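You operate a simulated robot arm through the tools that you are given. There is no shell and no other tool.

You run a simulated robot arm. Do the job below in one go: nothing can be reset, and whatever is moved stays where it is left.

## Task
Swap the full white spool for the yellow one and zero the counter.
Fine: the white spool goes in the wound tray; set the tension arm taut.
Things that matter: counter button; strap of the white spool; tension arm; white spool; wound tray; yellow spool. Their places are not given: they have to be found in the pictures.

The check looks at the end state, three seconds after you hand in, the way a careful person would. Anything else that was tipped, shoved, dropped, spilled or broken makes it a failure.

## Robot
A 6-joint arm with a two-finger parallel gripper, fixed in place. Base frame: the origin is on the floor under the middle of its stand, x ahead of it, y to its left, z up. Units: m, rad, N and s.
With the tool pointing down near the work surface it reaches from about 0.34 to 0.76 m from the base axis. Its first joint turns from -1.152 to 1.152 rad. Payload 2.45 kg.
The TCP is the grasp point between the finger pads, 0.024 m short of the fingertips. In the tool frame z runs along the fingers and y along their closing line. Largest opening 0.068 m; finger width 0.017, thickness 0.01; the body of the gripper, 0.04 by 0.07 m, starts 0.041 m behind the TCP.
Orientation is that of the tool frame in the base frame, as a unit quaternion [w, x, y, z]. With the fingers straight down and closing along the base's y, the tool's x points along the base's -x, its y along +y and its z along -z.

## Interface
- The arm moves only by the tool drive_tool. Its arguments are lists of equal length, an entry for each row: "linear": the shift along the base's x, y, z in mm, a list of three; "turn": the turn, a rotation vector about the base's x, y, z in rad, a list of three; "gripper": the gripper command, from -1 (shut) to 1 (fully open), values between in proportion. In form: {"linear": [[x, y, z], ...], "turn": [[ax, ay, az], ...], "gripper": [gripper, ...]}. A call has 1 to 20 rows; each row is the pose to reach, as a shift and turn from the pose commanded when the call began. Rows are played at 5 a second. More than 0.05 m and 0.15 rad between two rows, or a gripper value outside its range, and nothing of the call is played. A pose out of reach is approached as far as the arm can. The call stops where the force on the tool passes 40 N (or 10 N more than at its start, if that is more) or the arm is blocked; 0.2 s more then pass. The fingers move at their own pace (about 0.108 m/s each) and stop on an object; they squeeze with about 36 N. The grip force told is the motor's: it shows also when the fingers shut on nothing. Time passes only in rows, and 0.2 s behind the last, so rows that repeat a pose let the fingers close. The reply holds the time, the measured pose of the TCP, the force on the tool along the base axes, the opening and the grip force, in the units named above and with some noise, with the torque about the TCP (base axes, N m) and any sound that the robot's microphone picked up, and new pictures: "views" is both (left out), scene, wrist or none.
- Cameras (640 x 400 px; columns grow to the right, rows downward): "scene" is fixed at [0.1728, 0.4359, 1.4407]; the picture's right is [-0.57, -0.82, 0.00], its down [-0.63, 0.44, -0.63] and it looks along [0.52, -0.36, -0.77] (base axes); focal length 276 px, centre (320, 200). "wrist" rides on the gripper at [0.084, 0.011, -0.075] in the tool frame; the picture's right is [-0.13, 0.99, 0.00], its down [-0.60, -0.08, -0.79] and it looks along [-0.79, -0.10, 0.61] (tool axes); focal length 251 px, centre (320, 200).
- pixel_to_xyz(camera, pixels): for up to 12 pixels [column, row] of the newest picture of that camera ("zoom" is the newest enlarged one), the place [x, y, z] in the base frame of the surface seen there, good to about 0.002 m. No time passes.
- close_up(camera, box): a new picture of the part [left, top, right, bottom] of that camera's present view, enlarged. No time passes.
- hand_in(): hands the job in; it is judged then, once.

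Unless the task says otherwise, let go and move clear before handing in.

The tools are called after "Emit:" as a command line: name --argument value ..., lists and objects as JSON in quotes. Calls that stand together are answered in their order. drive_tool: Moves the arm, as the interface text tells. Its arguments: {"type":"object","properties":{"linear":{"type":"array","items":{"type":"array","items":{"type":"number"}}},"turn":{"type":"array","items":{"type":"array","items":{"type":"number"}}},"gripper":{"type":"array","items":{"type":"number"}},"views":{"type":"string","enum":["both","scene","wrist","none"]}},"required":["linear","turn","gripper"]} The other tools are called the same way: pixel_to_xyz (camera, pixels) gives the place of the surface under pixels of a picture; close_up (camera, box) takes an enlarged picture of a part of a camera's view; hand_in () hands the job in.

At the start:

```text
time_s: 0.0
position: [0.3807, 0.2134, 1.1866]
tool_rot: [0.0, 0.0, 1.0, 0.0]
contact_force: [0.3, 0.5, -0.2]
wrist_torque: [-0.04, -0.01, -0.01]
gripper_width: 0.068
finger_force: 0.1
```

scene: 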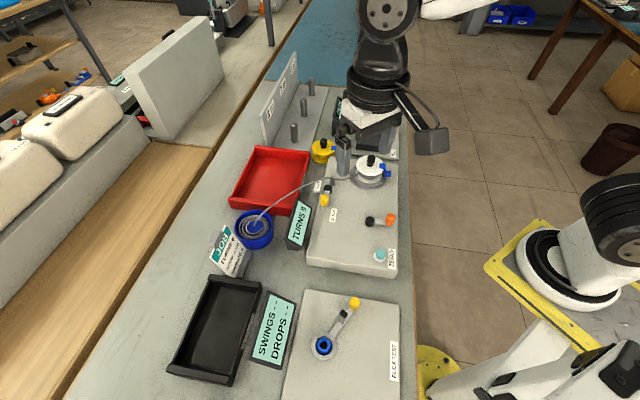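
wrist: 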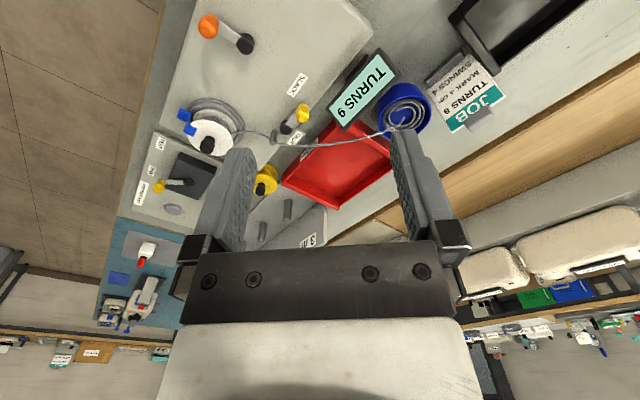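

The scene shows a winder plate around (355,210) with a white spool near (370,170), a yellow spool at (322,150), a red tray at (270,180), and a counter "TURNS 9" at (300,225). I will take enlarged pictures of these parts first.

Emit:
close_up --camera "scene" --box '[220, 120, 420, 280]'

Emit:
close_up --camera "wrist" --box '[130, 0, 530, 250]'

Emit:
close_up --camera "scene" --box '[300, 120, 410, 210]'

Emit:
close_up --camera "scene" --box '[160, 200, 420, 400]'

```text
2.50 times, centred on (320, 200) of scene
```

zoom: 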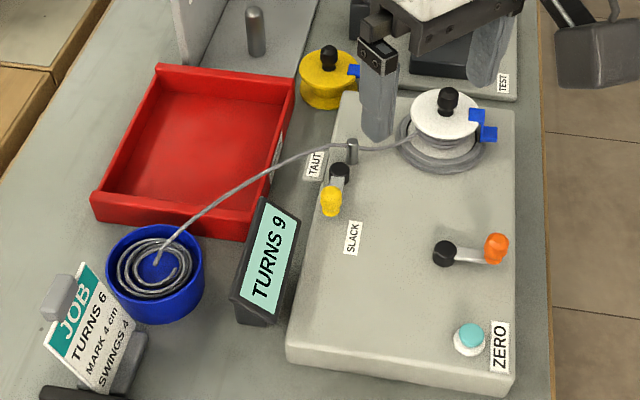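

```text
1.60 times, centred on (330, 125) of wrist
```

zoom: 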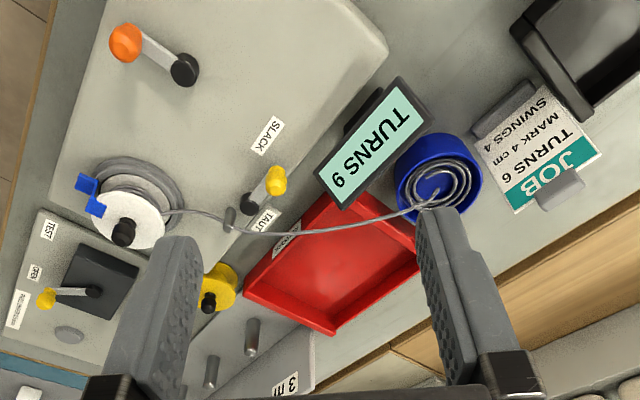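

```text
4.44 times, centred on (355, 165) of scene
```

zoom: 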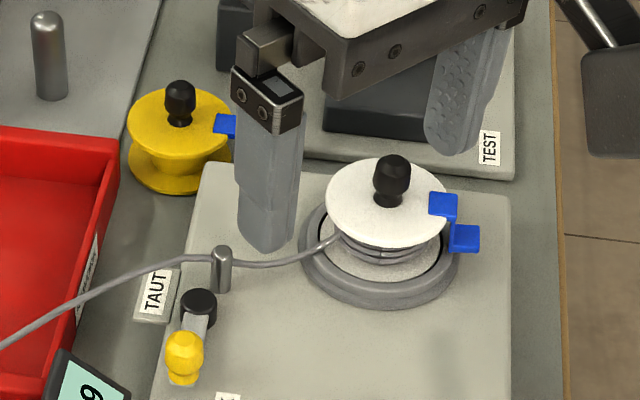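

```text
2.00 times, centred on (290, 300) of scene
```

zoom: 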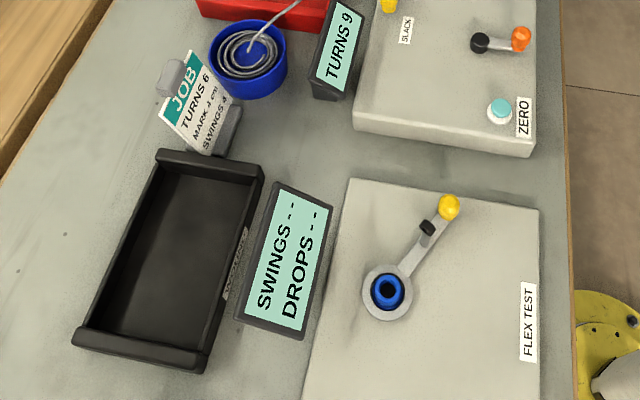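

The white spool carries a blue two-piece strap tab at about (378,170) in scene and a wire from the blue pot through a guide pin. I will read places of the main things, then move for better views.

Emit:
pixel_to_xyz --camera "scene" --pixels '[[370, 160], [368, 171], [374, 170], [385, 173], [322, 142], [320, 151], [334, 149], [380, 255], [325, 198], [327, 188], [332, 181], [390, 219]]'

Emit:
pixel_to_xyz --camera "wrist" --pixels '[[207, 143], [213, 128], [184, 113], [190, 128], [261, 188], [302, 113], [285, 128], [275, 137], [340, 165], [246, 46], [208, 26], [300, 85]]'

Emit:
pixel_to_xyz --camera "scene" --pixels '[[270, 185], [260, 148], [308, 153], [232, 198], [292, 213], [255, 230], [300, 225], [370, 260], [350, 230], [325, 220], [395, 270], [360, 183]]'

```text
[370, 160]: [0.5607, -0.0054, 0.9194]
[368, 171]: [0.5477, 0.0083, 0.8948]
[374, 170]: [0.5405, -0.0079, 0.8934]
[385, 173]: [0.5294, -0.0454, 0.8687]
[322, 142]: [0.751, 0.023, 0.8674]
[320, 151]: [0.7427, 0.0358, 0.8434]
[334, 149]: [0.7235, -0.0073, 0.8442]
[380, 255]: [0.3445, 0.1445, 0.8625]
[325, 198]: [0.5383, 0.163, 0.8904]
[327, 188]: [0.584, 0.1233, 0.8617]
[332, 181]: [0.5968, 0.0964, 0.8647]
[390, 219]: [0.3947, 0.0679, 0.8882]
```

```text
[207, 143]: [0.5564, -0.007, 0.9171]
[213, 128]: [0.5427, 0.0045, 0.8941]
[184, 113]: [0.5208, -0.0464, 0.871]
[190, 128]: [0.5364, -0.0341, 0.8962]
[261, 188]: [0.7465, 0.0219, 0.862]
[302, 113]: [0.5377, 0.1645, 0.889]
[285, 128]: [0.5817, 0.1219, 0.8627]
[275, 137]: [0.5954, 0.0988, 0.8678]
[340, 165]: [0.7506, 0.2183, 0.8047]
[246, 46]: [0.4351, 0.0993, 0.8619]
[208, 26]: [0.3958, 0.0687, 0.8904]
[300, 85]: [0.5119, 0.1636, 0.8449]
```

```text
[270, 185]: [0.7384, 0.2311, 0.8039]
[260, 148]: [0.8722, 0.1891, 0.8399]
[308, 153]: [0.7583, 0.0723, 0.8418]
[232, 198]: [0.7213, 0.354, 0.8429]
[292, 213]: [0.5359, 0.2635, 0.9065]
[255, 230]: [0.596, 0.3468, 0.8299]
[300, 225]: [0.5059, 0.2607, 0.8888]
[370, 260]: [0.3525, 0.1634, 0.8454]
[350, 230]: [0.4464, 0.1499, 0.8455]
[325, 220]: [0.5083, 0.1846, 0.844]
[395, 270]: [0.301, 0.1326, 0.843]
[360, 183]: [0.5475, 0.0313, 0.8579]
```

Table is at z≈0.80, winder plate top ≈0.845, white spool centre near (0.548,-0.005) with flange at 0.894. I will move the gripper nearer to look at the spool and strap with the wrist camera.

Emit:
drive_tool --linear '[[0, -40, -20], [0, -80, -40], [0, -120, -60], [0, -160, -90], [0, -200, -120], [0, -220, -140]]' --turn '[[0, 0, 0], [0, 0, 0], [0, 0, 0], [0, 0, 0], [0, 0, 0], [0, 0, 0]]' --gripper '[1, 1, 1, 1, 1, 1]'

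```text
time_s: 1.4
position: [0.3787, -0.0077, 1.0467]
tool_rot: [-0.001, 0.0, 1.0, 0.0]
contact_force: [0.5, 0.4, -0.1]
wrist_torque: [0.04, 0.0, 0.02]
gripper_width: 0.0678
finger_force: 0.1
```

scene: 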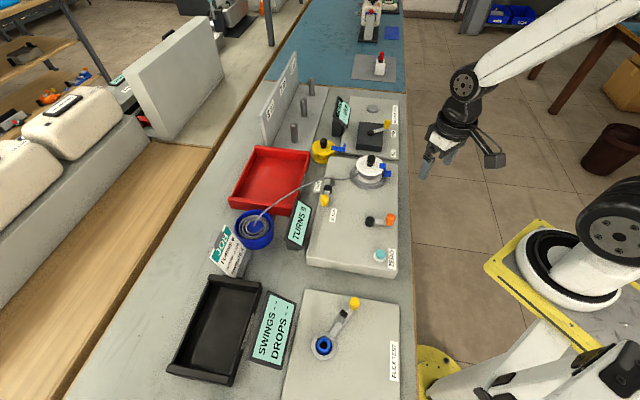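
wrist: 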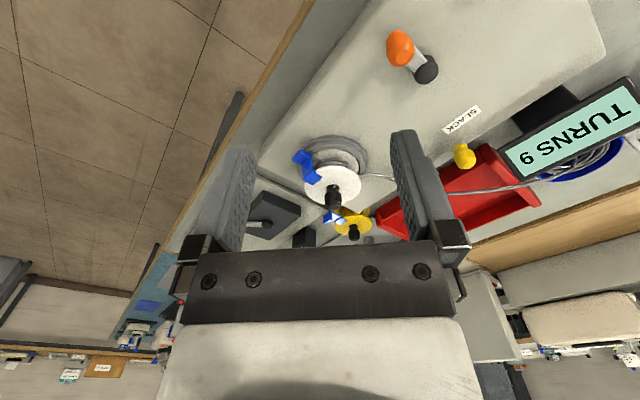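

Emit:
close_up --camera "wrist" --box '[260, 120, 400, 250]'

Emit:
close_up --camera "scene" --box '[300, 90, 410, 200]'

Emit:
close_up --camera "scene" --box '[300, 170, 410, 280]'

```text
3.08 times, centred on (330, 185) of wrist
```

zoom: 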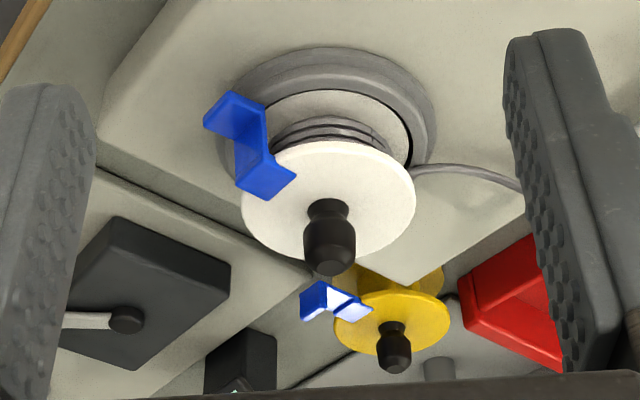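

```text
3.64 times, centred on (355, 145) of scene
```

zoom: 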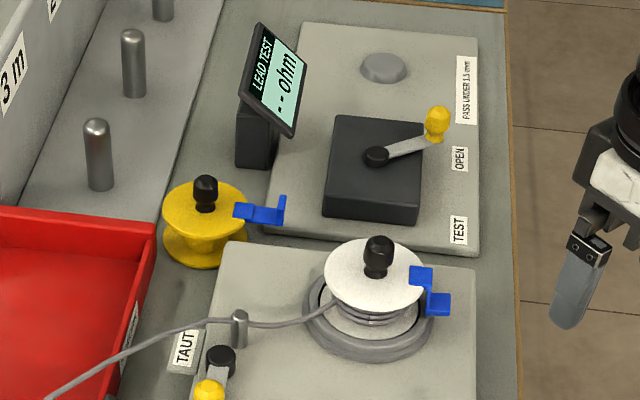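

```text
3.64 times, centred on (355, 225) of scene
```

zoom: 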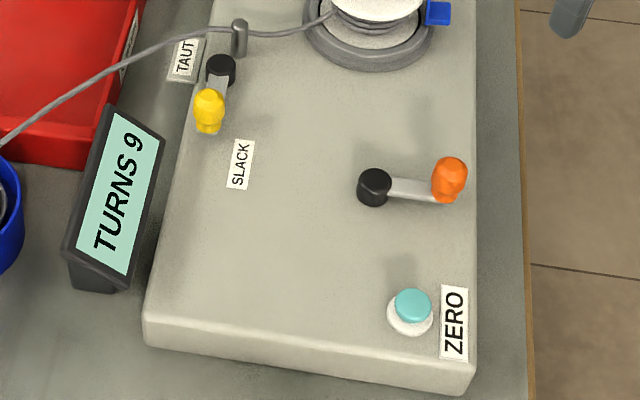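

White spool's strap in the wrist view (close-up 250,150) looks folded down over the rim with a tab sticking out; the yellow's at (335,150) in scene looks lifted open. I will read the tray labels and view the strap nearer.

Emit:
close_up --camera "scene" --box '[280, 150, 320, 220]'

Emit:
close_up --camera "scene" --box '[255, 300, 305, 350]'

Emit:
close_up --camera "scene" --box '[345, 140, 405, 195]'

Emit:
close_up --camera "scene" --box '[300, 130, 355, 170]'

Emit:
close_up --camera "scene" --box '[310, 170, 350, 220]'

Emit:
drive_tool --linear '[[0, -30, -30], [0, -60, -60], [0, -60, -60]]' --turn '[[0, 0, 0.12], [0, 0, 0.25], [0, 0, 0.35]]' --gripper '[1, 1, 1]' --views "wrist"

```text
5.71 times, centred on (300, 185) of scene
```

zoom: 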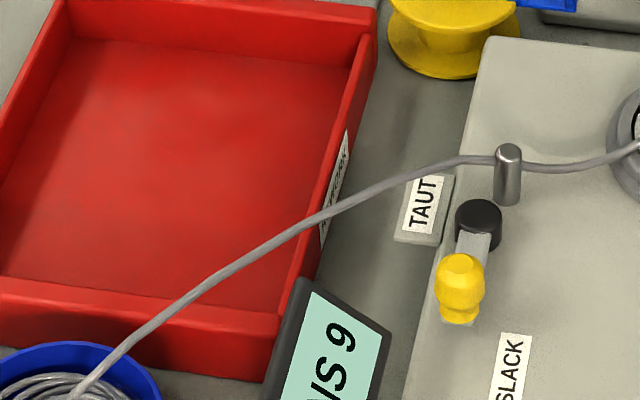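

```text
8.00 times, centred on (280, 325) of scene
```

zoom: 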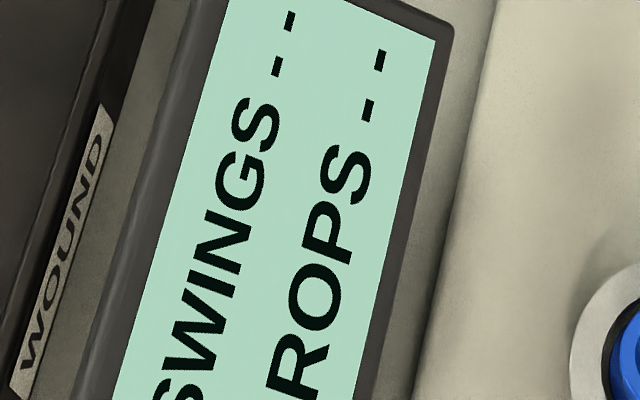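

```text
7.27 times, centred on (375, 168) of scene
```

zoom: 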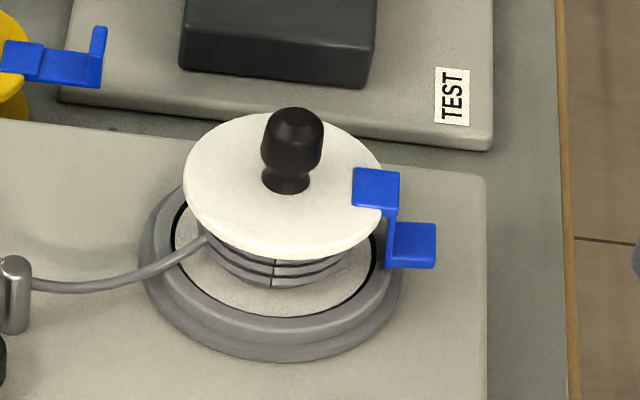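

```text
10.00 times, centred on (328, 150) of scene
```

zoom: 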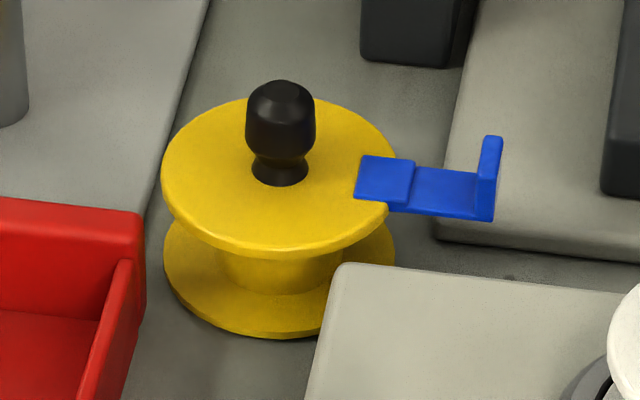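

```text
8.00 times, centred on (330, 195) of scene
```

zoom: 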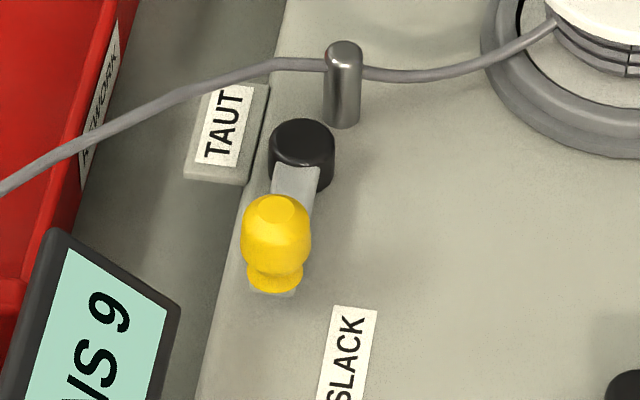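

```text
time_s: 2.2
position: [0.3781, -0.067, 0.9867]
tool_rot: [-0.001, -0.174, 0.985, 0.0]
contact_force: [-0.8, 0.1, -0.7]
wrist_torque: [-0.02, 0.0, 0.0]
gripper_width: 0.068
finger_force: 0.0
```

wrist: 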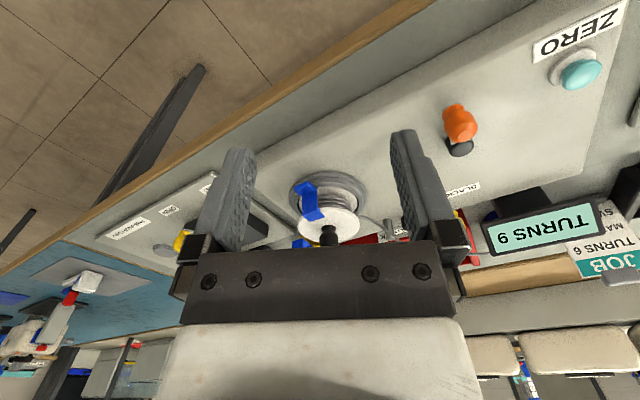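

The black tray's label reads WOUND while the red one reads (RE)WORK, so the white spool goes to the black tray. Let me look at the strap on the white spool from this side (310,200 in wrist).

Emit:
close_up --camera "wrist" --box '[270, 150, 390, 250]'

Emit:
pixel_to_xyz --camera "scene" --pixels '[[215, 330], [212, 278], [258, 288], [172, 365], [230, 380], [278, 328], [235, 285], [190, 360], [245, 330], [200, 300], [225, 370], [235, 258]]'

Emit:
close_up --camera "scene" --box '[155, 260, 300, 390]'

```text
4.00 times, centred on (330, 200) of wrist
```

zoom: 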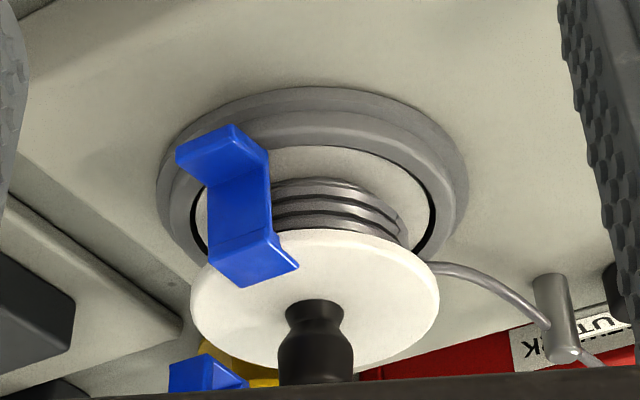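

```text
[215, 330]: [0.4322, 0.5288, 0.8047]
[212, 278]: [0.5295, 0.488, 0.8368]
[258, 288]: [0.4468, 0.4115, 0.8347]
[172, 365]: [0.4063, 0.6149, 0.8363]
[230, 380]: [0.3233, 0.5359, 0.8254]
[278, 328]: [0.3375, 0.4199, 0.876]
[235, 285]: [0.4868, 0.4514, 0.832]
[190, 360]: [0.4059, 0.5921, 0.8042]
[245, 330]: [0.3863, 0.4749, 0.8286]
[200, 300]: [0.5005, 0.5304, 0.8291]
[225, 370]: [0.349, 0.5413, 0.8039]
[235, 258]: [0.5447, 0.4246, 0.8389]
```

```text
3.08 times, centred on (228, 325) of scene
```

zoom: 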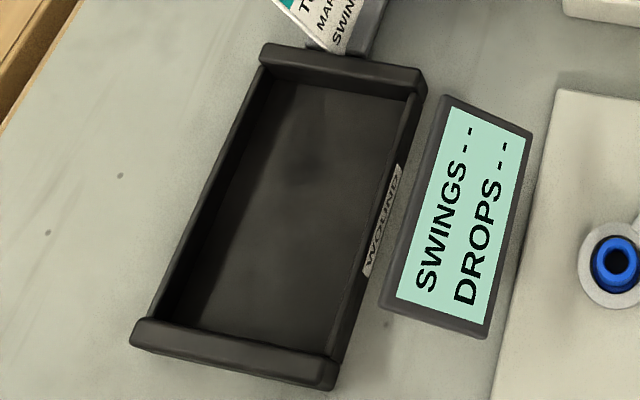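

The strap flap seems vertical with its tab out; I will measure it to see whether it is truly shut.

Emit:
close_up --camera "wrist" --box '[270, 150, 390, 250]'

Emit:
pixel_to_xyz --camera "zoom" --pixels '[[183, 158], [235, 130], [262, 152], [225, 170], [215, 195], [268, 190], [240, 210], [240, 232], [270, 235], [215, 275], [290, 266], [260, 260]]'

Emit:
pixel_to_xyz --camera "zoom" --pixels '[[195, 300], [435, 290], [330, 235], [315, 330], [320, 210], [320, 160], [430, 215], [165, 200], [465, 200], [320, 95], [310, 375], [345, 375]]'

```text
4.00 times, centred on (330, 200) of wrist
```

zoom: 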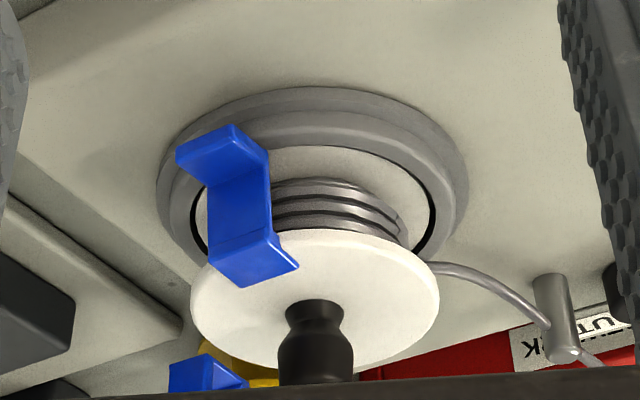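

```text
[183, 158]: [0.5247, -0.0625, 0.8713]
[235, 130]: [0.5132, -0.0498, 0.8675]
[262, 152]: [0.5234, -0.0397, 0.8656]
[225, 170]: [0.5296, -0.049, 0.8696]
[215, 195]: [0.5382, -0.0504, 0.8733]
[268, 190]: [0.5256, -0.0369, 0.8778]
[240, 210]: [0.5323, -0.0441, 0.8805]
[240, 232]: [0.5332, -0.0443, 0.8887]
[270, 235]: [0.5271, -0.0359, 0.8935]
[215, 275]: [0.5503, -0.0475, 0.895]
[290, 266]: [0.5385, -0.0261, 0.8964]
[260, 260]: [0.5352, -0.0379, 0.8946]
```

```text
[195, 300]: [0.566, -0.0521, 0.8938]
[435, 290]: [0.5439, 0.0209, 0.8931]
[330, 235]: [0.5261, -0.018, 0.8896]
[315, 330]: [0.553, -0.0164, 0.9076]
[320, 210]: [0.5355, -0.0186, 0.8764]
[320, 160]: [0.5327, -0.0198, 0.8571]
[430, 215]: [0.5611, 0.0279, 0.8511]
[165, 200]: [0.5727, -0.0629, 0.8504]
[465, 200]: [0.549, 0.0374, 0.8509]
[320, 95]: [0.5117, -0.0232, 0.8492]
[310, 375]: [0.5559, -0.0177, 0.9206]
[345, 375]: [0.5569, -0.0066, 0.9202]
```

The strap flap runs straight down from z≈0.894 to 0.866, so it is shut and should stay so. Turntable centre computes to about (0.561,-0.012); I will go above the white spool's knob with the fingers closing along y and look again.

Emit:
drive_tool --linear '[[30, 10, 20], [70, 20, 25], [110, 35, 25], [150, 45, 25], [180, 55, 25], [180, 55, 25]]' --turn '[[0, 0, -0.1], [0, 0, -0.2], [0, 0, -0.3], [0, 0, -0.35], [0, 0, -0.35], [0, 0, -0.35]]' --gripper '[1, 1, 1, 1, 1, 1]'

Emit:
close_up --camera "wrist" --box '[220, 0, 420, 140]'

Emit:
pixel_to_xyz --camera "scene" --pixels '[[318, 186], [333, 215], [225, 248], [243, 262], [215, 230], [322, 142], [324, 148], [318, 148], [316, 158], [338, 147], [343, 147], [310, 150]]'

```text
time_s: 3.6
position: [0.5593, -0.0125, 1.0116]
tool_rot: [0.0, 0.001, 1.0, 0.0]
contact_force: [0.1, 0.5, -0.5]
wrist_torque: [0.0, 0.01, -0.01]
gripper_width: 0.0679
finger_force: 0.0
```

scene: 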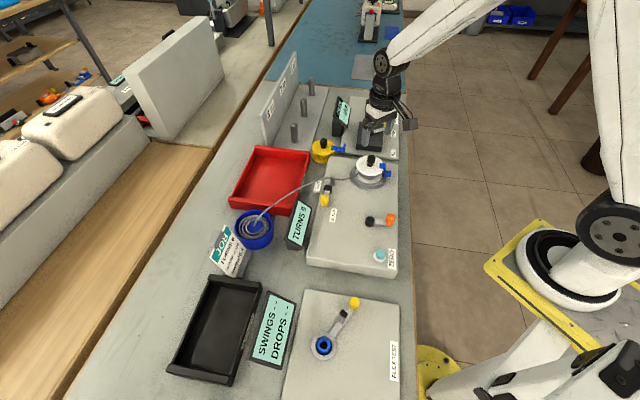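
wrist: 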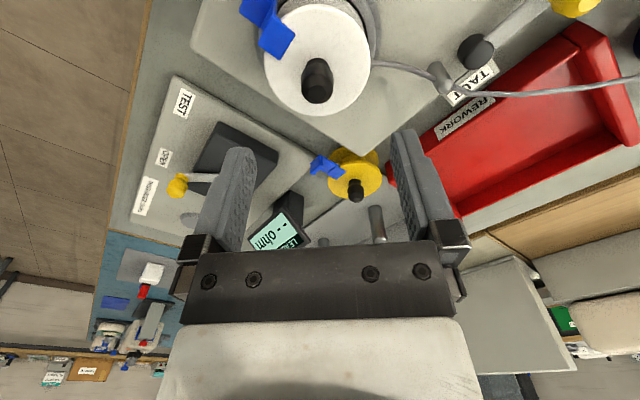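

```text
2.86 times, centred on (320, 70) of wrist
```

zoom: 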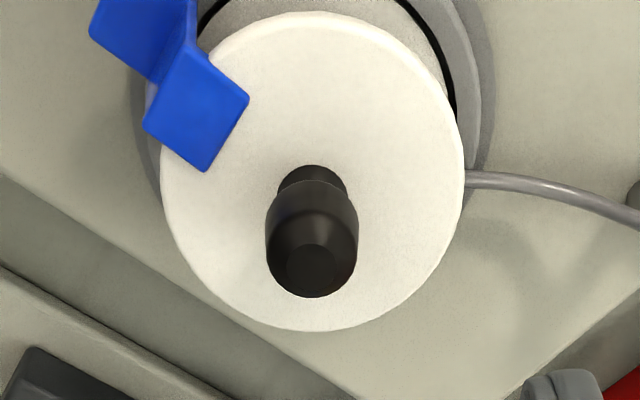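

```text
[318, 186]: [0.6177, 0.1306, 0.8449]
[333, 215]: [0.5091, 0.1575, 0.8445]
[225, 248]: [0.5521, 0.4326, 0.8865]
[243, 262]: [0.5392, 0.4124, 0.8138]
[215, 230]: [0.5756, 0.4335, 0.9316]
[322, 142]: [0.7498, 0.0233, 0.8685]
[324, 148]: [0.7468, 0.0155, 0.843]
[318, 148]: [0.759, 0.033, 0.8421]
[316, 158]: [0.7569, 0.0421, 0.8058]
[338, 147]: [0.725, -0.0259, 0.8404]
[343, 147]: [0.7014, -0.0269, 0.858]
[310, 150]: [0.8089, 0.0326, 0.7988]
```

The zoom shows the white flange centred between columns 162–463 and the knob top at (311,262). I will read those places to fix the grasp axis.

Emit:
pixel_to_xyz --camera "zoom" --pixels '[[168, 200], [458, 180], [310, 20], [310, 325], [312, 265], [285, 265], [338, 265], [312, 290], [350, 235], [272, 235], [195, 125], [240, 100]]'

Emit:
close_up --camera "wrist" --box '[300, 130, 400, 220]'

Emit:
pixel_to_xyz --camera "zoom" --pixels '[[185, 240], [510, 240], [350, 375], [345, 250], [355, 385], [120, 200], [80, 250], [200, 270]]'

```text
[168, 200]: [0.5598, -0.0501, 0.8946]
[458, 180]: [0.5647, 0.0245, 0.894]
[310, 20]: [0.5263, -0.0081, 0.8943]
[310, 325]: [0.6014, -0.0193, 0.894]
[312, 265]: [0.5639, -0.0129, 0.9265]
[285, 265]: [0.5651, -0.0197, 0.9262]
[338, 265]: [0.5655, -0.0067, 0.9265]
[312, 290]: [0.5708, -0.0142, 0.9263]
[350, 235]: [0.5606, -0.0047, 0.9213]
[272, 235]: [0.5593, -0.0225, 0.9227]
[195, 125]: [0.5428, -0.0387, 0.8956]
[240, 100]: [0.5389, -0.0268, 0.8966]
```

```text
4.44 times, centred on (350, 175) of wrist
```

zoom: 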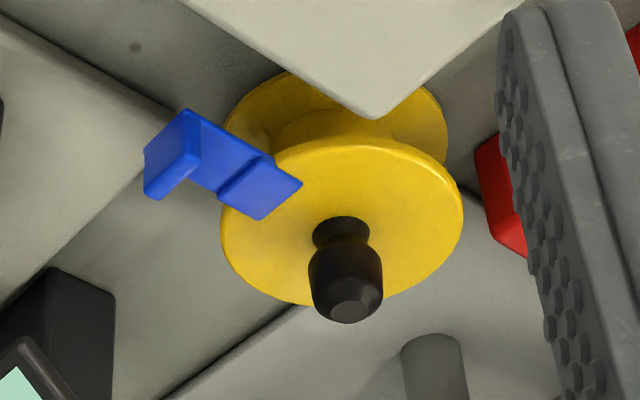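

```text
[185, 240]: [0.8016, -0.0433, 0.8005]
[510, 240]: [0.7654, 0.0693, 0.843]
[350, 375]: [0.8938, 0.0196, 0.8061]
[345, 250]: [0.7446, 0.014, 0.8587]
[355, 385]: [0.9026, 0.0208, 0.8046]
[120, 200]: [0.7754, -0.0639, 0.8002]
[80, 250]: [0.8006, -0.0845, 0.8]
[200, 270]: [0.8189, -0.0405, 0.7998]
```

White spool axis is at (0.564,-0.013), flange top z=0.894, knob 18 mm wide up to 0.9265. I will part-open the fingers, go straight down to TCP z≈0.921 and shut them on the knob.

Emit:
drive_tool --linear '[[3.5, -1.2, -20], [3.5, -1.2, -40], [3.5, -1.2, -60], [3.5, -1.2, -75], [3.5, -1.2, -84], [3.5, -1.2, -90]]' --turn '[[0, 0, 0], [0, 0, 0], [0, 0, 0], [0, 0, 0], [0, 0, 0], [0, 0, 0]]' --gripper '[0.3, 0.3, 0.3, 0.3, 0.3, 0.3]'

Emit:
close_up --camera "wrist" --box '[200, 0, 440, 160]'

Emit:
close_up --camera "scene" --box '[330, 120, 420, 200]'

```text
time_s: 5.0
position: [0.5639, -0.0132, 0.9222]
tool_rot: [0.0, 0.0, 1.0, 0.0]
contact_force: [0.0, 0.6, 0.1]
wrist_torque: [0.02, 0.01, -0.01]
gripper_width: 0.0441
finger_force: 0.0
```

scene: 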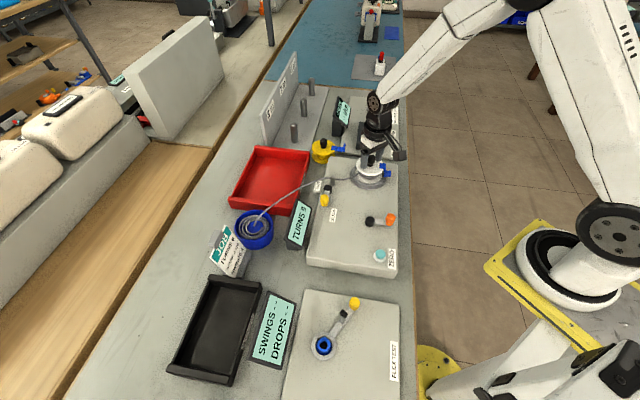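
wrist: 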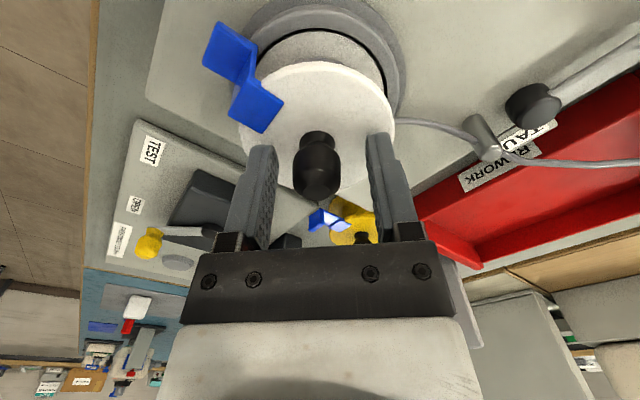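

```text
2.50 times, centred on (320, 80) of wrist
```

zoom: 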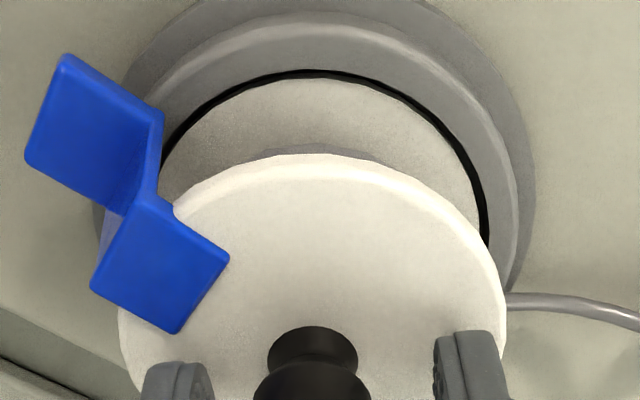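

```text
5.00 times, centred on (375, 160) of scene
```

zoom: 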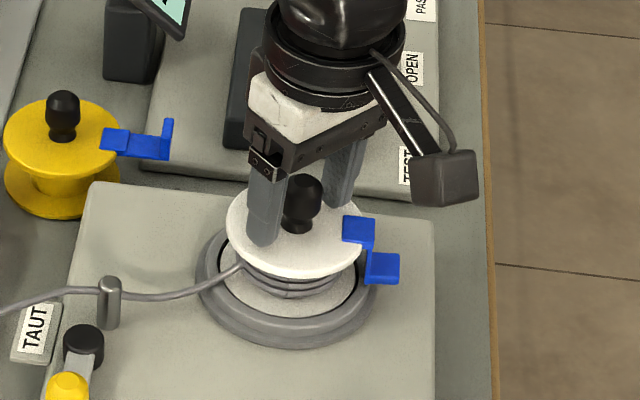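

Fingers straddle the knob with no contact (force ~0). I will shut the gripper and wait.

Emit:
drive_tool --linear '[[0, 0, 0], [0, 0, 0], [0, 0, 0]]' --turn '[[0, 0, 0], [0, 0, 0], [0, 0, 0]]' --gripper '[-1, -1, -1]' --views "wrist"

```text
time_s: 5.8
position: [0.5629, -0.0133, 0.9222]
tool_rot: [0.0, 0.0, 1.0, -0.001]
contact_force: [2.0, -23.1, -2.2]
wrist_torque: [-0.45, -0.12, -0.09]
gripper_width: 0.0226
finger_force: 36.0
```

wrist: 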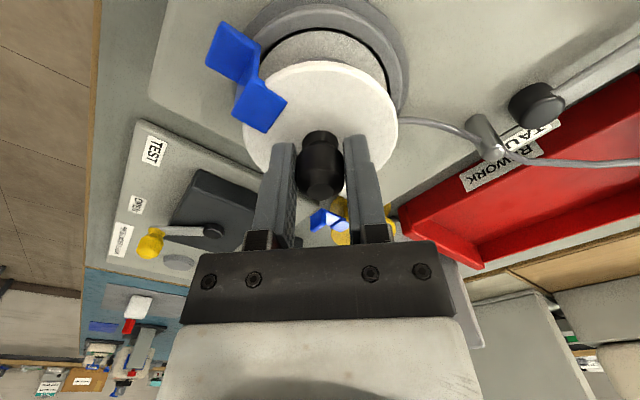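

The knob is held (opening 22.6 mm) but a -23 N side force shows I'm off by about a millimetre; I'll ease the tool toward -y.

Emit:
drive_tool --linear '[[0, -0.5, 0], [0, -1, 0], [0, -1, 0]]' --turn '[[0, 0, 0], [0, 0, 0], [0, 0, 0]]' --gripper '[-1, -1, -1]' --views "none"

```text
time_s: 6.6
position: [0.5635, -0.0122, 0.923]
tool_rot: [0.0, -0.001, 1.0, 0.001]
contact_force: [-0.5, -0.2, 1.9]
wrist_torque: [-0.04, 0.01, 0.03]
gripper_width: 0.0226
finger_force: 35.3
```

Side force is gone (-0.2 N). Now a slow straight lift, watching force and pictures.

Emit:
drive_tool --linear '[[0, 0, 4], [0, 0, 8], [0, 0, 14], [0, 0, 20]]' --turn '[[0, 0, 0], [0, 0, 0], [0, 0, 0], [0, 0, 0]]' --gripper '[-1, -1, -1, -1]'

Emit:
close_up --camera "scene" --box '[310, 120, 420, 210]'

```text
time_s: 7.6
position: [0.5633, -0.0143, 0.9431]
tool_rot: [0.0, -0.001, 1.0, 0.0]
contact_force: [-0.2, -0.2, -1.4]
wrist_torque: [0.03, -0.02, -0.02]
gripper_width: 0.0225
finger_force: 36.0
```

scene: 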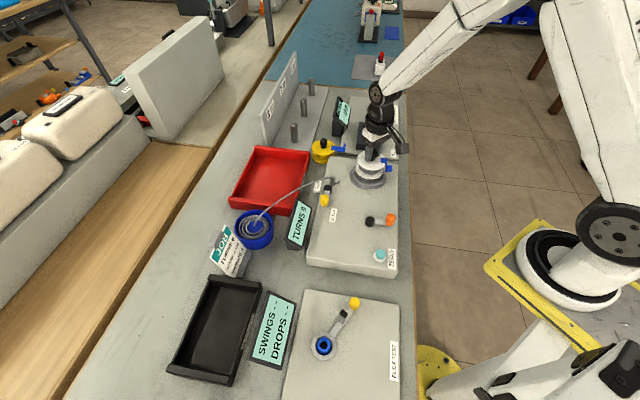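
wrist: 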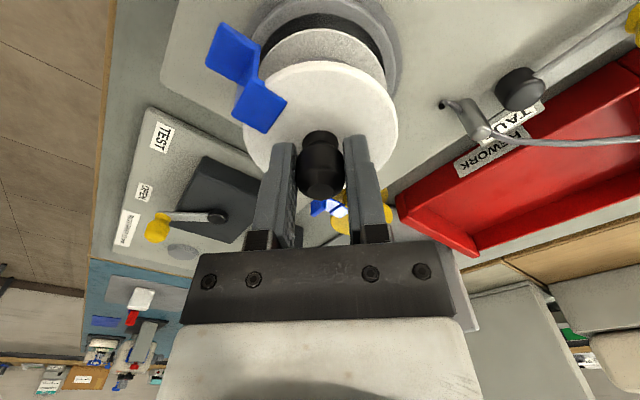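

```text
4.44 times, centred on (365, 165) of scene
```

zoom: 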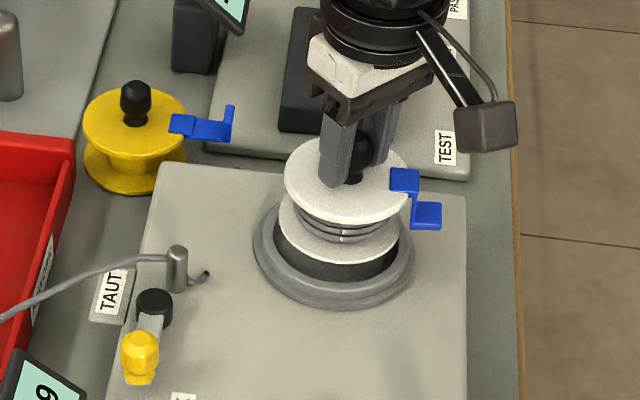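

The wire parted cleanly by the guide pin and the spool lifts freely with the strap shut. I will lift it higher and look at the empty mount.

Emit:
drive_tool --linear '[[0, 0, 20], [0, 0, 45], [0, 0, 75], [0, 0, 105], [0, 0, 130], [0, 0, 130]]' --turn '[[0, 0, 0], [0, 0, 0], [0, 0, 0], [0, 0, 0], [0, 0, 0], [0, 0, 0]]' --gripper '[-1, -1, -1, -1, -1, -1]'

Emit:
close_up --camera "scene" --box '[310, 130, 420, 210]'

```text
time_s: 9.0
position: [0.5627, -0.0124, 1.073]
tool_rot: [0.0, 0.0, 1.0, 0.001]
contact_force: [-0.2, 0.2, -1.3]
wrist_torque: [0.03, 0.05, -0.02]
gripper_width: 0.0229
finger_force: 36.1
```

scene: 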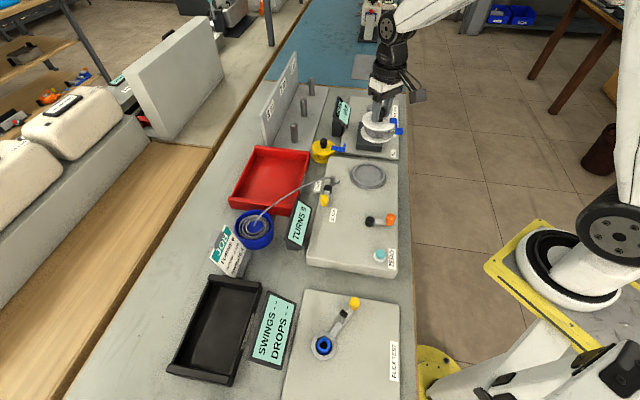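
wrist: 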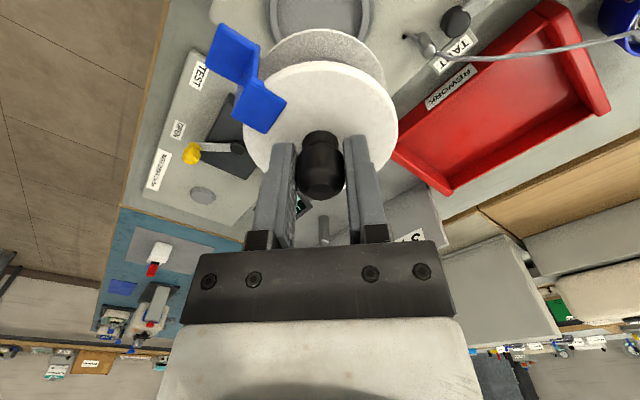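

```text
5.00 times, centred on (365, 170) of scene
```

zoom: 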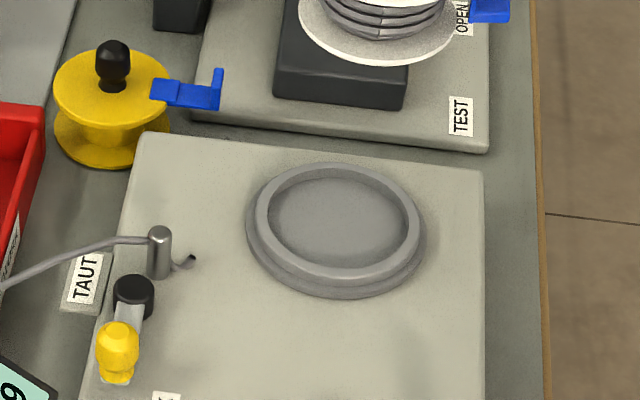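

The mount is a shallow round cup with no pin. I will measure the cup and the WOUND tray accurately from enlarged pictures.

Emit:
pixel_to_xyz --camera "zoom" --pixels '[[258, 215], [418, 225], [340, 168], [340, 275], [335, 220], [275, 220], [405, 225], [340, 180], [340, 262]]'

Emit:
close_up --camera "scene" --box '[155, 265, 275, 390]'

```text
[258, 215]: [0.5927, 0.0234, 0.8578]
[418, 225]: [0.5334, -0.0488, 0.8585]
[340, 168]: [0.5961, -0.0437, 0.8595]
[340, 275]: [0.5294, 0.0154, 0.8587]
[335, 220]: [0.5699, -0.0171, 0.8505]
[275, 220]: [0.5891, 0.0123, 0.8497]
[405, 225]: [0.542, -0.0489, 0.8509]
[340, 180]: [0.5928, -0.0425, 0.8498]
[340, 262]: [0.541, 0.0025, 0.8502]
```

```text
3.20 times, centred on (215, 328) of scene
```

zoom: 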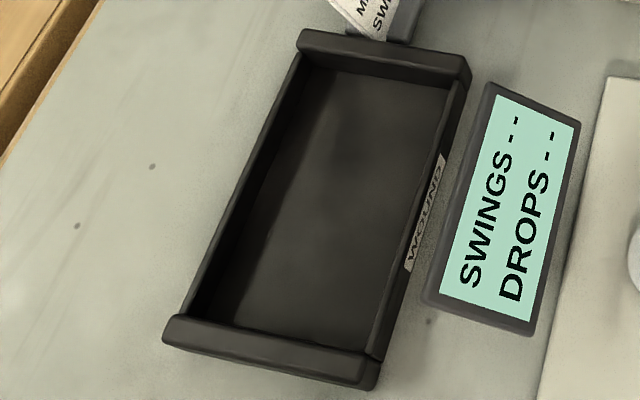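

Cup centre is (0.563,-0.0135), floor z 0.850, so spool bottom is 0.072 below TCP. Now reading tray corners.

Emit:
pixel_to_xyz --camera "zoom" --pixels '[[302, 35], [466, 62], [170, 320], [370, 360], [335, 75], [450, 90], [215, 320], [370, 345], [310, 200], [245, 180], [420, 200], [360, 120]]'

```text
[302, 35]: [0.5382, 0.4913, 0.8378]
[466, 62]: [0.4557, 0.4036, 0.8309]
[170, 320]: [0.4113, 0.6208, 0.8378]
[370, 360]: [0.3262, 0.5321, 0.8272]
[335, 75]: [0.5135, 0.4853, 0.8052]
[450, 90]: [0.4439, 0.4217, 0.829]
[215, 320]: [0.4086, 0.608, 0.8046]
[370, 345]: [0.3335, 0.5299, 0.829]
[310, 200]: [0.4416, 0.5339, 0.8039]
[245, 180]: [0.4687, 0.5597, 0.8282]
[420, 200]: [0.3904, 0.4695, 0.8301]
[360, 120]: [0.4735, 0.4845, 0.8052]
```

Tray centre is (0.433,0.512), long axis at ±45°, inside width ≈0.108 m. I will carry the spool over at z≈1.07, turning +90° so its strap tab lies along the tray.

Emit:
drive_tool --linear '[[-10, 40, 0], [-20, 80, 0], [-30, 120, 0], [-40, 160, 0], [-50, 200, 0], [-60, 240, 0], [-70, 281, 0], [-80, 322, 0], [-90, 363, 0], [-100, 404, 0], [-110, 445, 0], [-121, 486, 0], [-131, 526, 0], [-131, 526, 0]]' --turn '[[0, 0, 0.121], [0, 0, 0.242], [0, 0, 0.363], [0, 0, 0.484], [0, 0, 0.605], [0, 0, 0.726], [0, 0, 0.847], [0, 0, 0.968], [0, 0, 1.089], [0, 0, 1.21], [0, 0, 1.331], [0, 0, 1.452], [0, 0, 1.571], [0, 0, 1.571]]' --gripper '[-1, -1, -1, -1, -1, -1, -1, -1, -1, -1, -1, -1, -1, -1]'

```text
time_s: 12.0
position: [0.4328, 0.5126, 1.0722]
tool_rot: [-0.001, 0.708, -0.707, 0.0]
contact_force: [-0.9, -0.9, 0.2]
wrist_torque: [-0.01, 0.03, -0.01]
gripper_width: 0.0228
finger_force: 35.9
```

scene: 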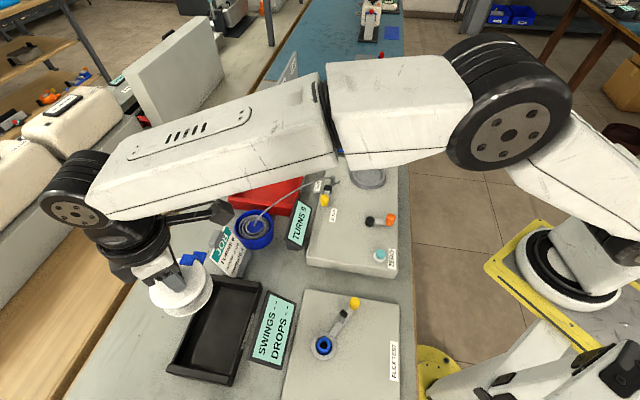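
wrist: 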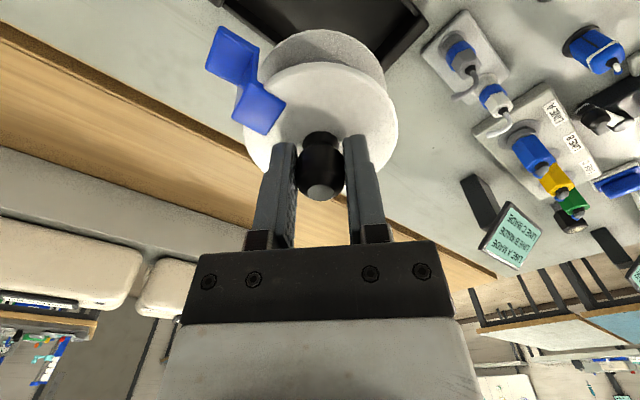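

The strap tab points along -45° as planned. I will go down over the tray, stopping a little above the floor first.

Emit:
drive_tool --linear '[[0, 0, -40], [0, 0, -80], [0, 0, -115], [0, 0, -145], [0, 0, -165], [0, 0, -165]]' --turn '[[0, 0, 0], [0, 0, 0], [0, 0, 0], [0, 0, 0], [0, 0, 0], [0, 0, 0]]' --gripper '[-1, -1, -1, -1, -1, -1]'

Emit:
close_up --camera "scene" --box '[140, 220, 310, 390]'

```text
time_s: 13.4
position: [0.4324, 0.5131, 0.9063]
tool_rot: [0.0, 0.707, -0.707, -0.001]
contact_force: [0.1, 0.9, -1.0]
wrist_torque: [0.01, 0.0, 0.02]
gripper_width: 0.0225
finger_force: 36.0
```

scene: 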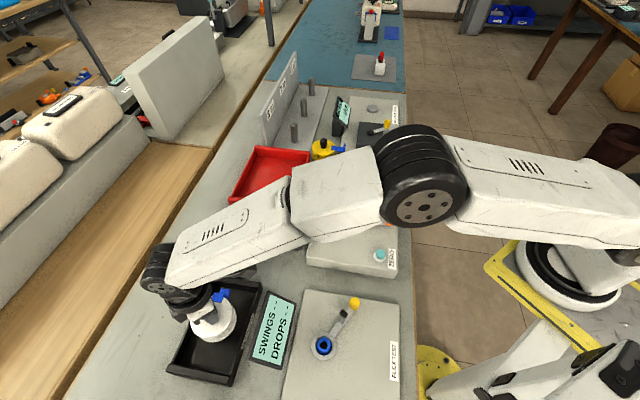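
wrist: 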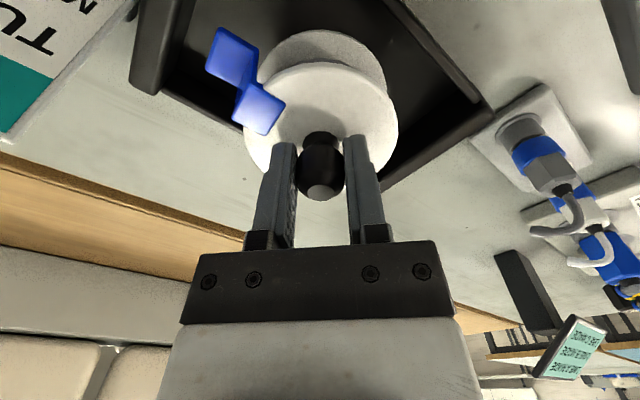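

```text
2.35 times, centred on (225, 305) of scene
```

zoom: 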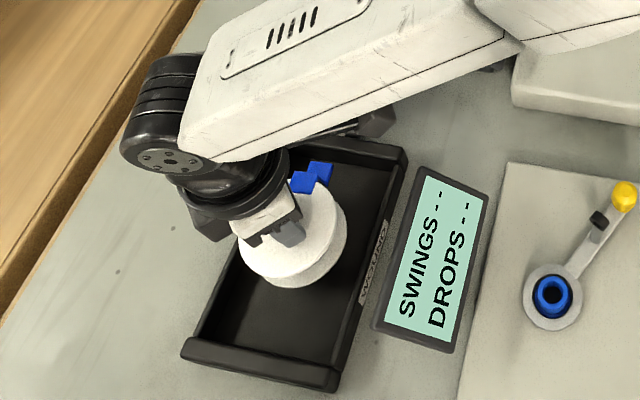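

The spool hangs about 30 mm above the tray floor, centred between both walls by the measured points. I will lower it slowly until it just rests.

Emit:
drive_tool --linear '[[0, 0, -10], [0, 0, -20], [0, 0, -26], [0, 0, -28], [0, 0, -29], [0, 0, -30]]' --turn '[[0, 0, 0], [0, 0, 0], [0, 0, 0], [0, 0, 0], [0, 0, 0], [0, 0, 0]]' --gripper '[-1, -1, -1, -1, -1, -1]'

```text
time_s: 14.8
position: [0.4324, 0.5125, 0.8777]
tool_rot: [0.0, -0.707, 0.707, 0.0]
contact_force: [0.5, 0.1, -0.8]
wrist_torque: [0.01, 0.01, 0.01]
gripper_width: 0.0224
finger_force: 35.3
```

scene: 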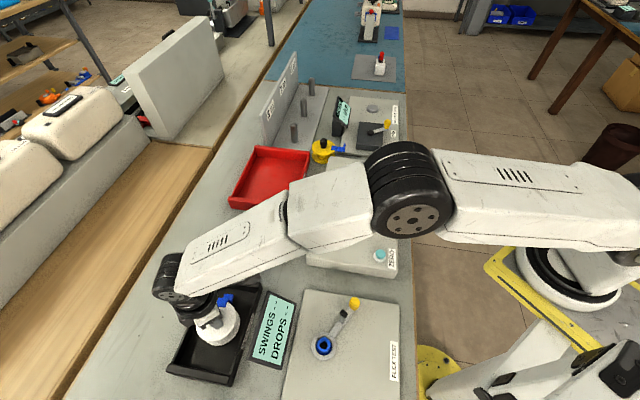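
wrist: 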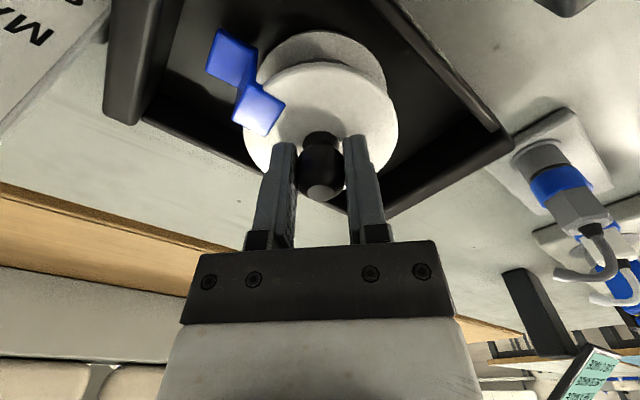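

No contact yet (force ~ -0.8 N, just weight). I will go down in half-millimetre steps until the force rises.

Emit:
drive_tool --linear '[[0, 0, -0.5], [0, 0, -1], [0, 0, -1.5], [0, 0, -2]]' --turn '[[0, 0, 0], [0, 0, 0], [0, 0, 0], [0, 0, 0]]' --gripper '[-1, -1, -1, -1]' --views "none"

```text
time_s: 15.8
position: [0.4328, 0.5121, 0.8748]
tool_rot: [0.0, -0.707, 0.707, 0.0]
contact_force: [-1.1, 0.3, 0.7]
wrist_torque: [0.01, 0.07, 0.01]
gripper_width: 0.0225
finger_force: 36.3
```

Emit:
drive_tool --linear '[[0, 0, -0.5], [0, 0, -1], [0, 0, -1]]' --turn '[[0, 0, 0], [0, 0, 0], [0, 0, 0]]' --gripper '[-1, -1, -1]' --views "none"

```text
time_s: 16.6
position: [0.4313, 0.5135, 0.8752]
tool_rot: [-0.001, 0.707, -0.707, 0.0]
contact_force: [-4.3, -0.7, 11.8]
wrist_torque: [-0.19, 0.42, -0.1]
gripper_width: 0.0224
finger_force: 35.7
```

Force rose to 11.8 N at z≈0.875: the spool rests on the tray floor. I will ease 0.5 mm up, open the fingers part way, then rise straight up.

Emit:
drive_tool --linear '[[0, 0, 0.7], [0, 0, 0.7], [0, 0, 0.7], [0, 0, 0.7]]' --turn '[[0, 0, 0], [0, 0, 0], [0, 0, 0], [0, 0, 0]]' --gripper '[-1, 0.3, 0.3, 0.3]' --views "wrist"

```text
time_s: 17.6
position: [0.4326, 0.5125, 0.8746]
tool_rot: [0.0, -0.707, 0.707, 0.0]
contact_force: [-0.5, 1.0, -0.2]
wrist_torque: [-0.01, -0.03, 0.0]
gripper_width: 0.0442
finger_force: 0.1
```

wrist: 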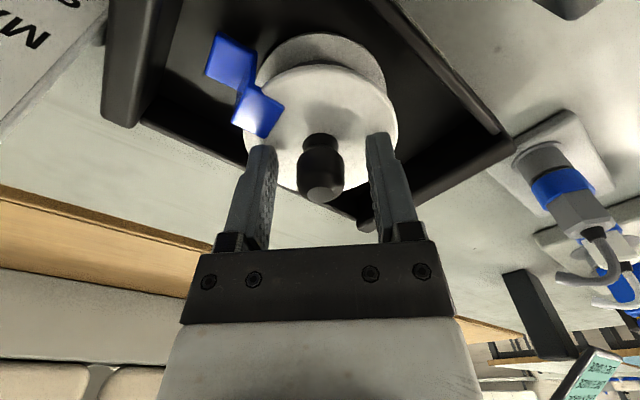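

Fingers are free and the spool stands upright with its strap shut. Rising straight up, then I'll look at the tray.

Emit:
drive_tool --linear '[[0, 0, 15], [0, 0, 45], [0, 0, 90], [0, 0, 140], [0, 0, 195]]' --turn '[[0, 0, 0], [0, 0, 0], [0, 0, 0], [0, 0, 0], [0, 0, 0]]' --gripper '[0.3, 0.3, 0.3, 0.3, 0.3]' --views "none"

```text
refused: row 5 steps farther than a row can; nothing moved
```

Emit:
drive_tool --linear '[[0, 0, 15], [0, 0, 45], [0, 0, 85], [0, 0, 125], [0, 0, 165], [0, 0, 195]]' --turn '[[0, 0, 0], [0, 0, 0], [0, 0, 0], [0, 0, 0], [0, 0, 0], [0, 0, 0]]' --gripper '[0.3, 0.3, 0.3, 0.3, 0.3, 0.3]' --views "none"

```text
time_s: 19.0
position: [0.4334, 0.5117, 1.072]
tool_rot: [0.0, 0.707, -0.707, -0.001]
contact_force: [-0.2, 0.5, -0.7]
wrist_torque: [0.0, 0.01, -0.02]
gripper_width: 0.0444
finger_force: 0.1
```

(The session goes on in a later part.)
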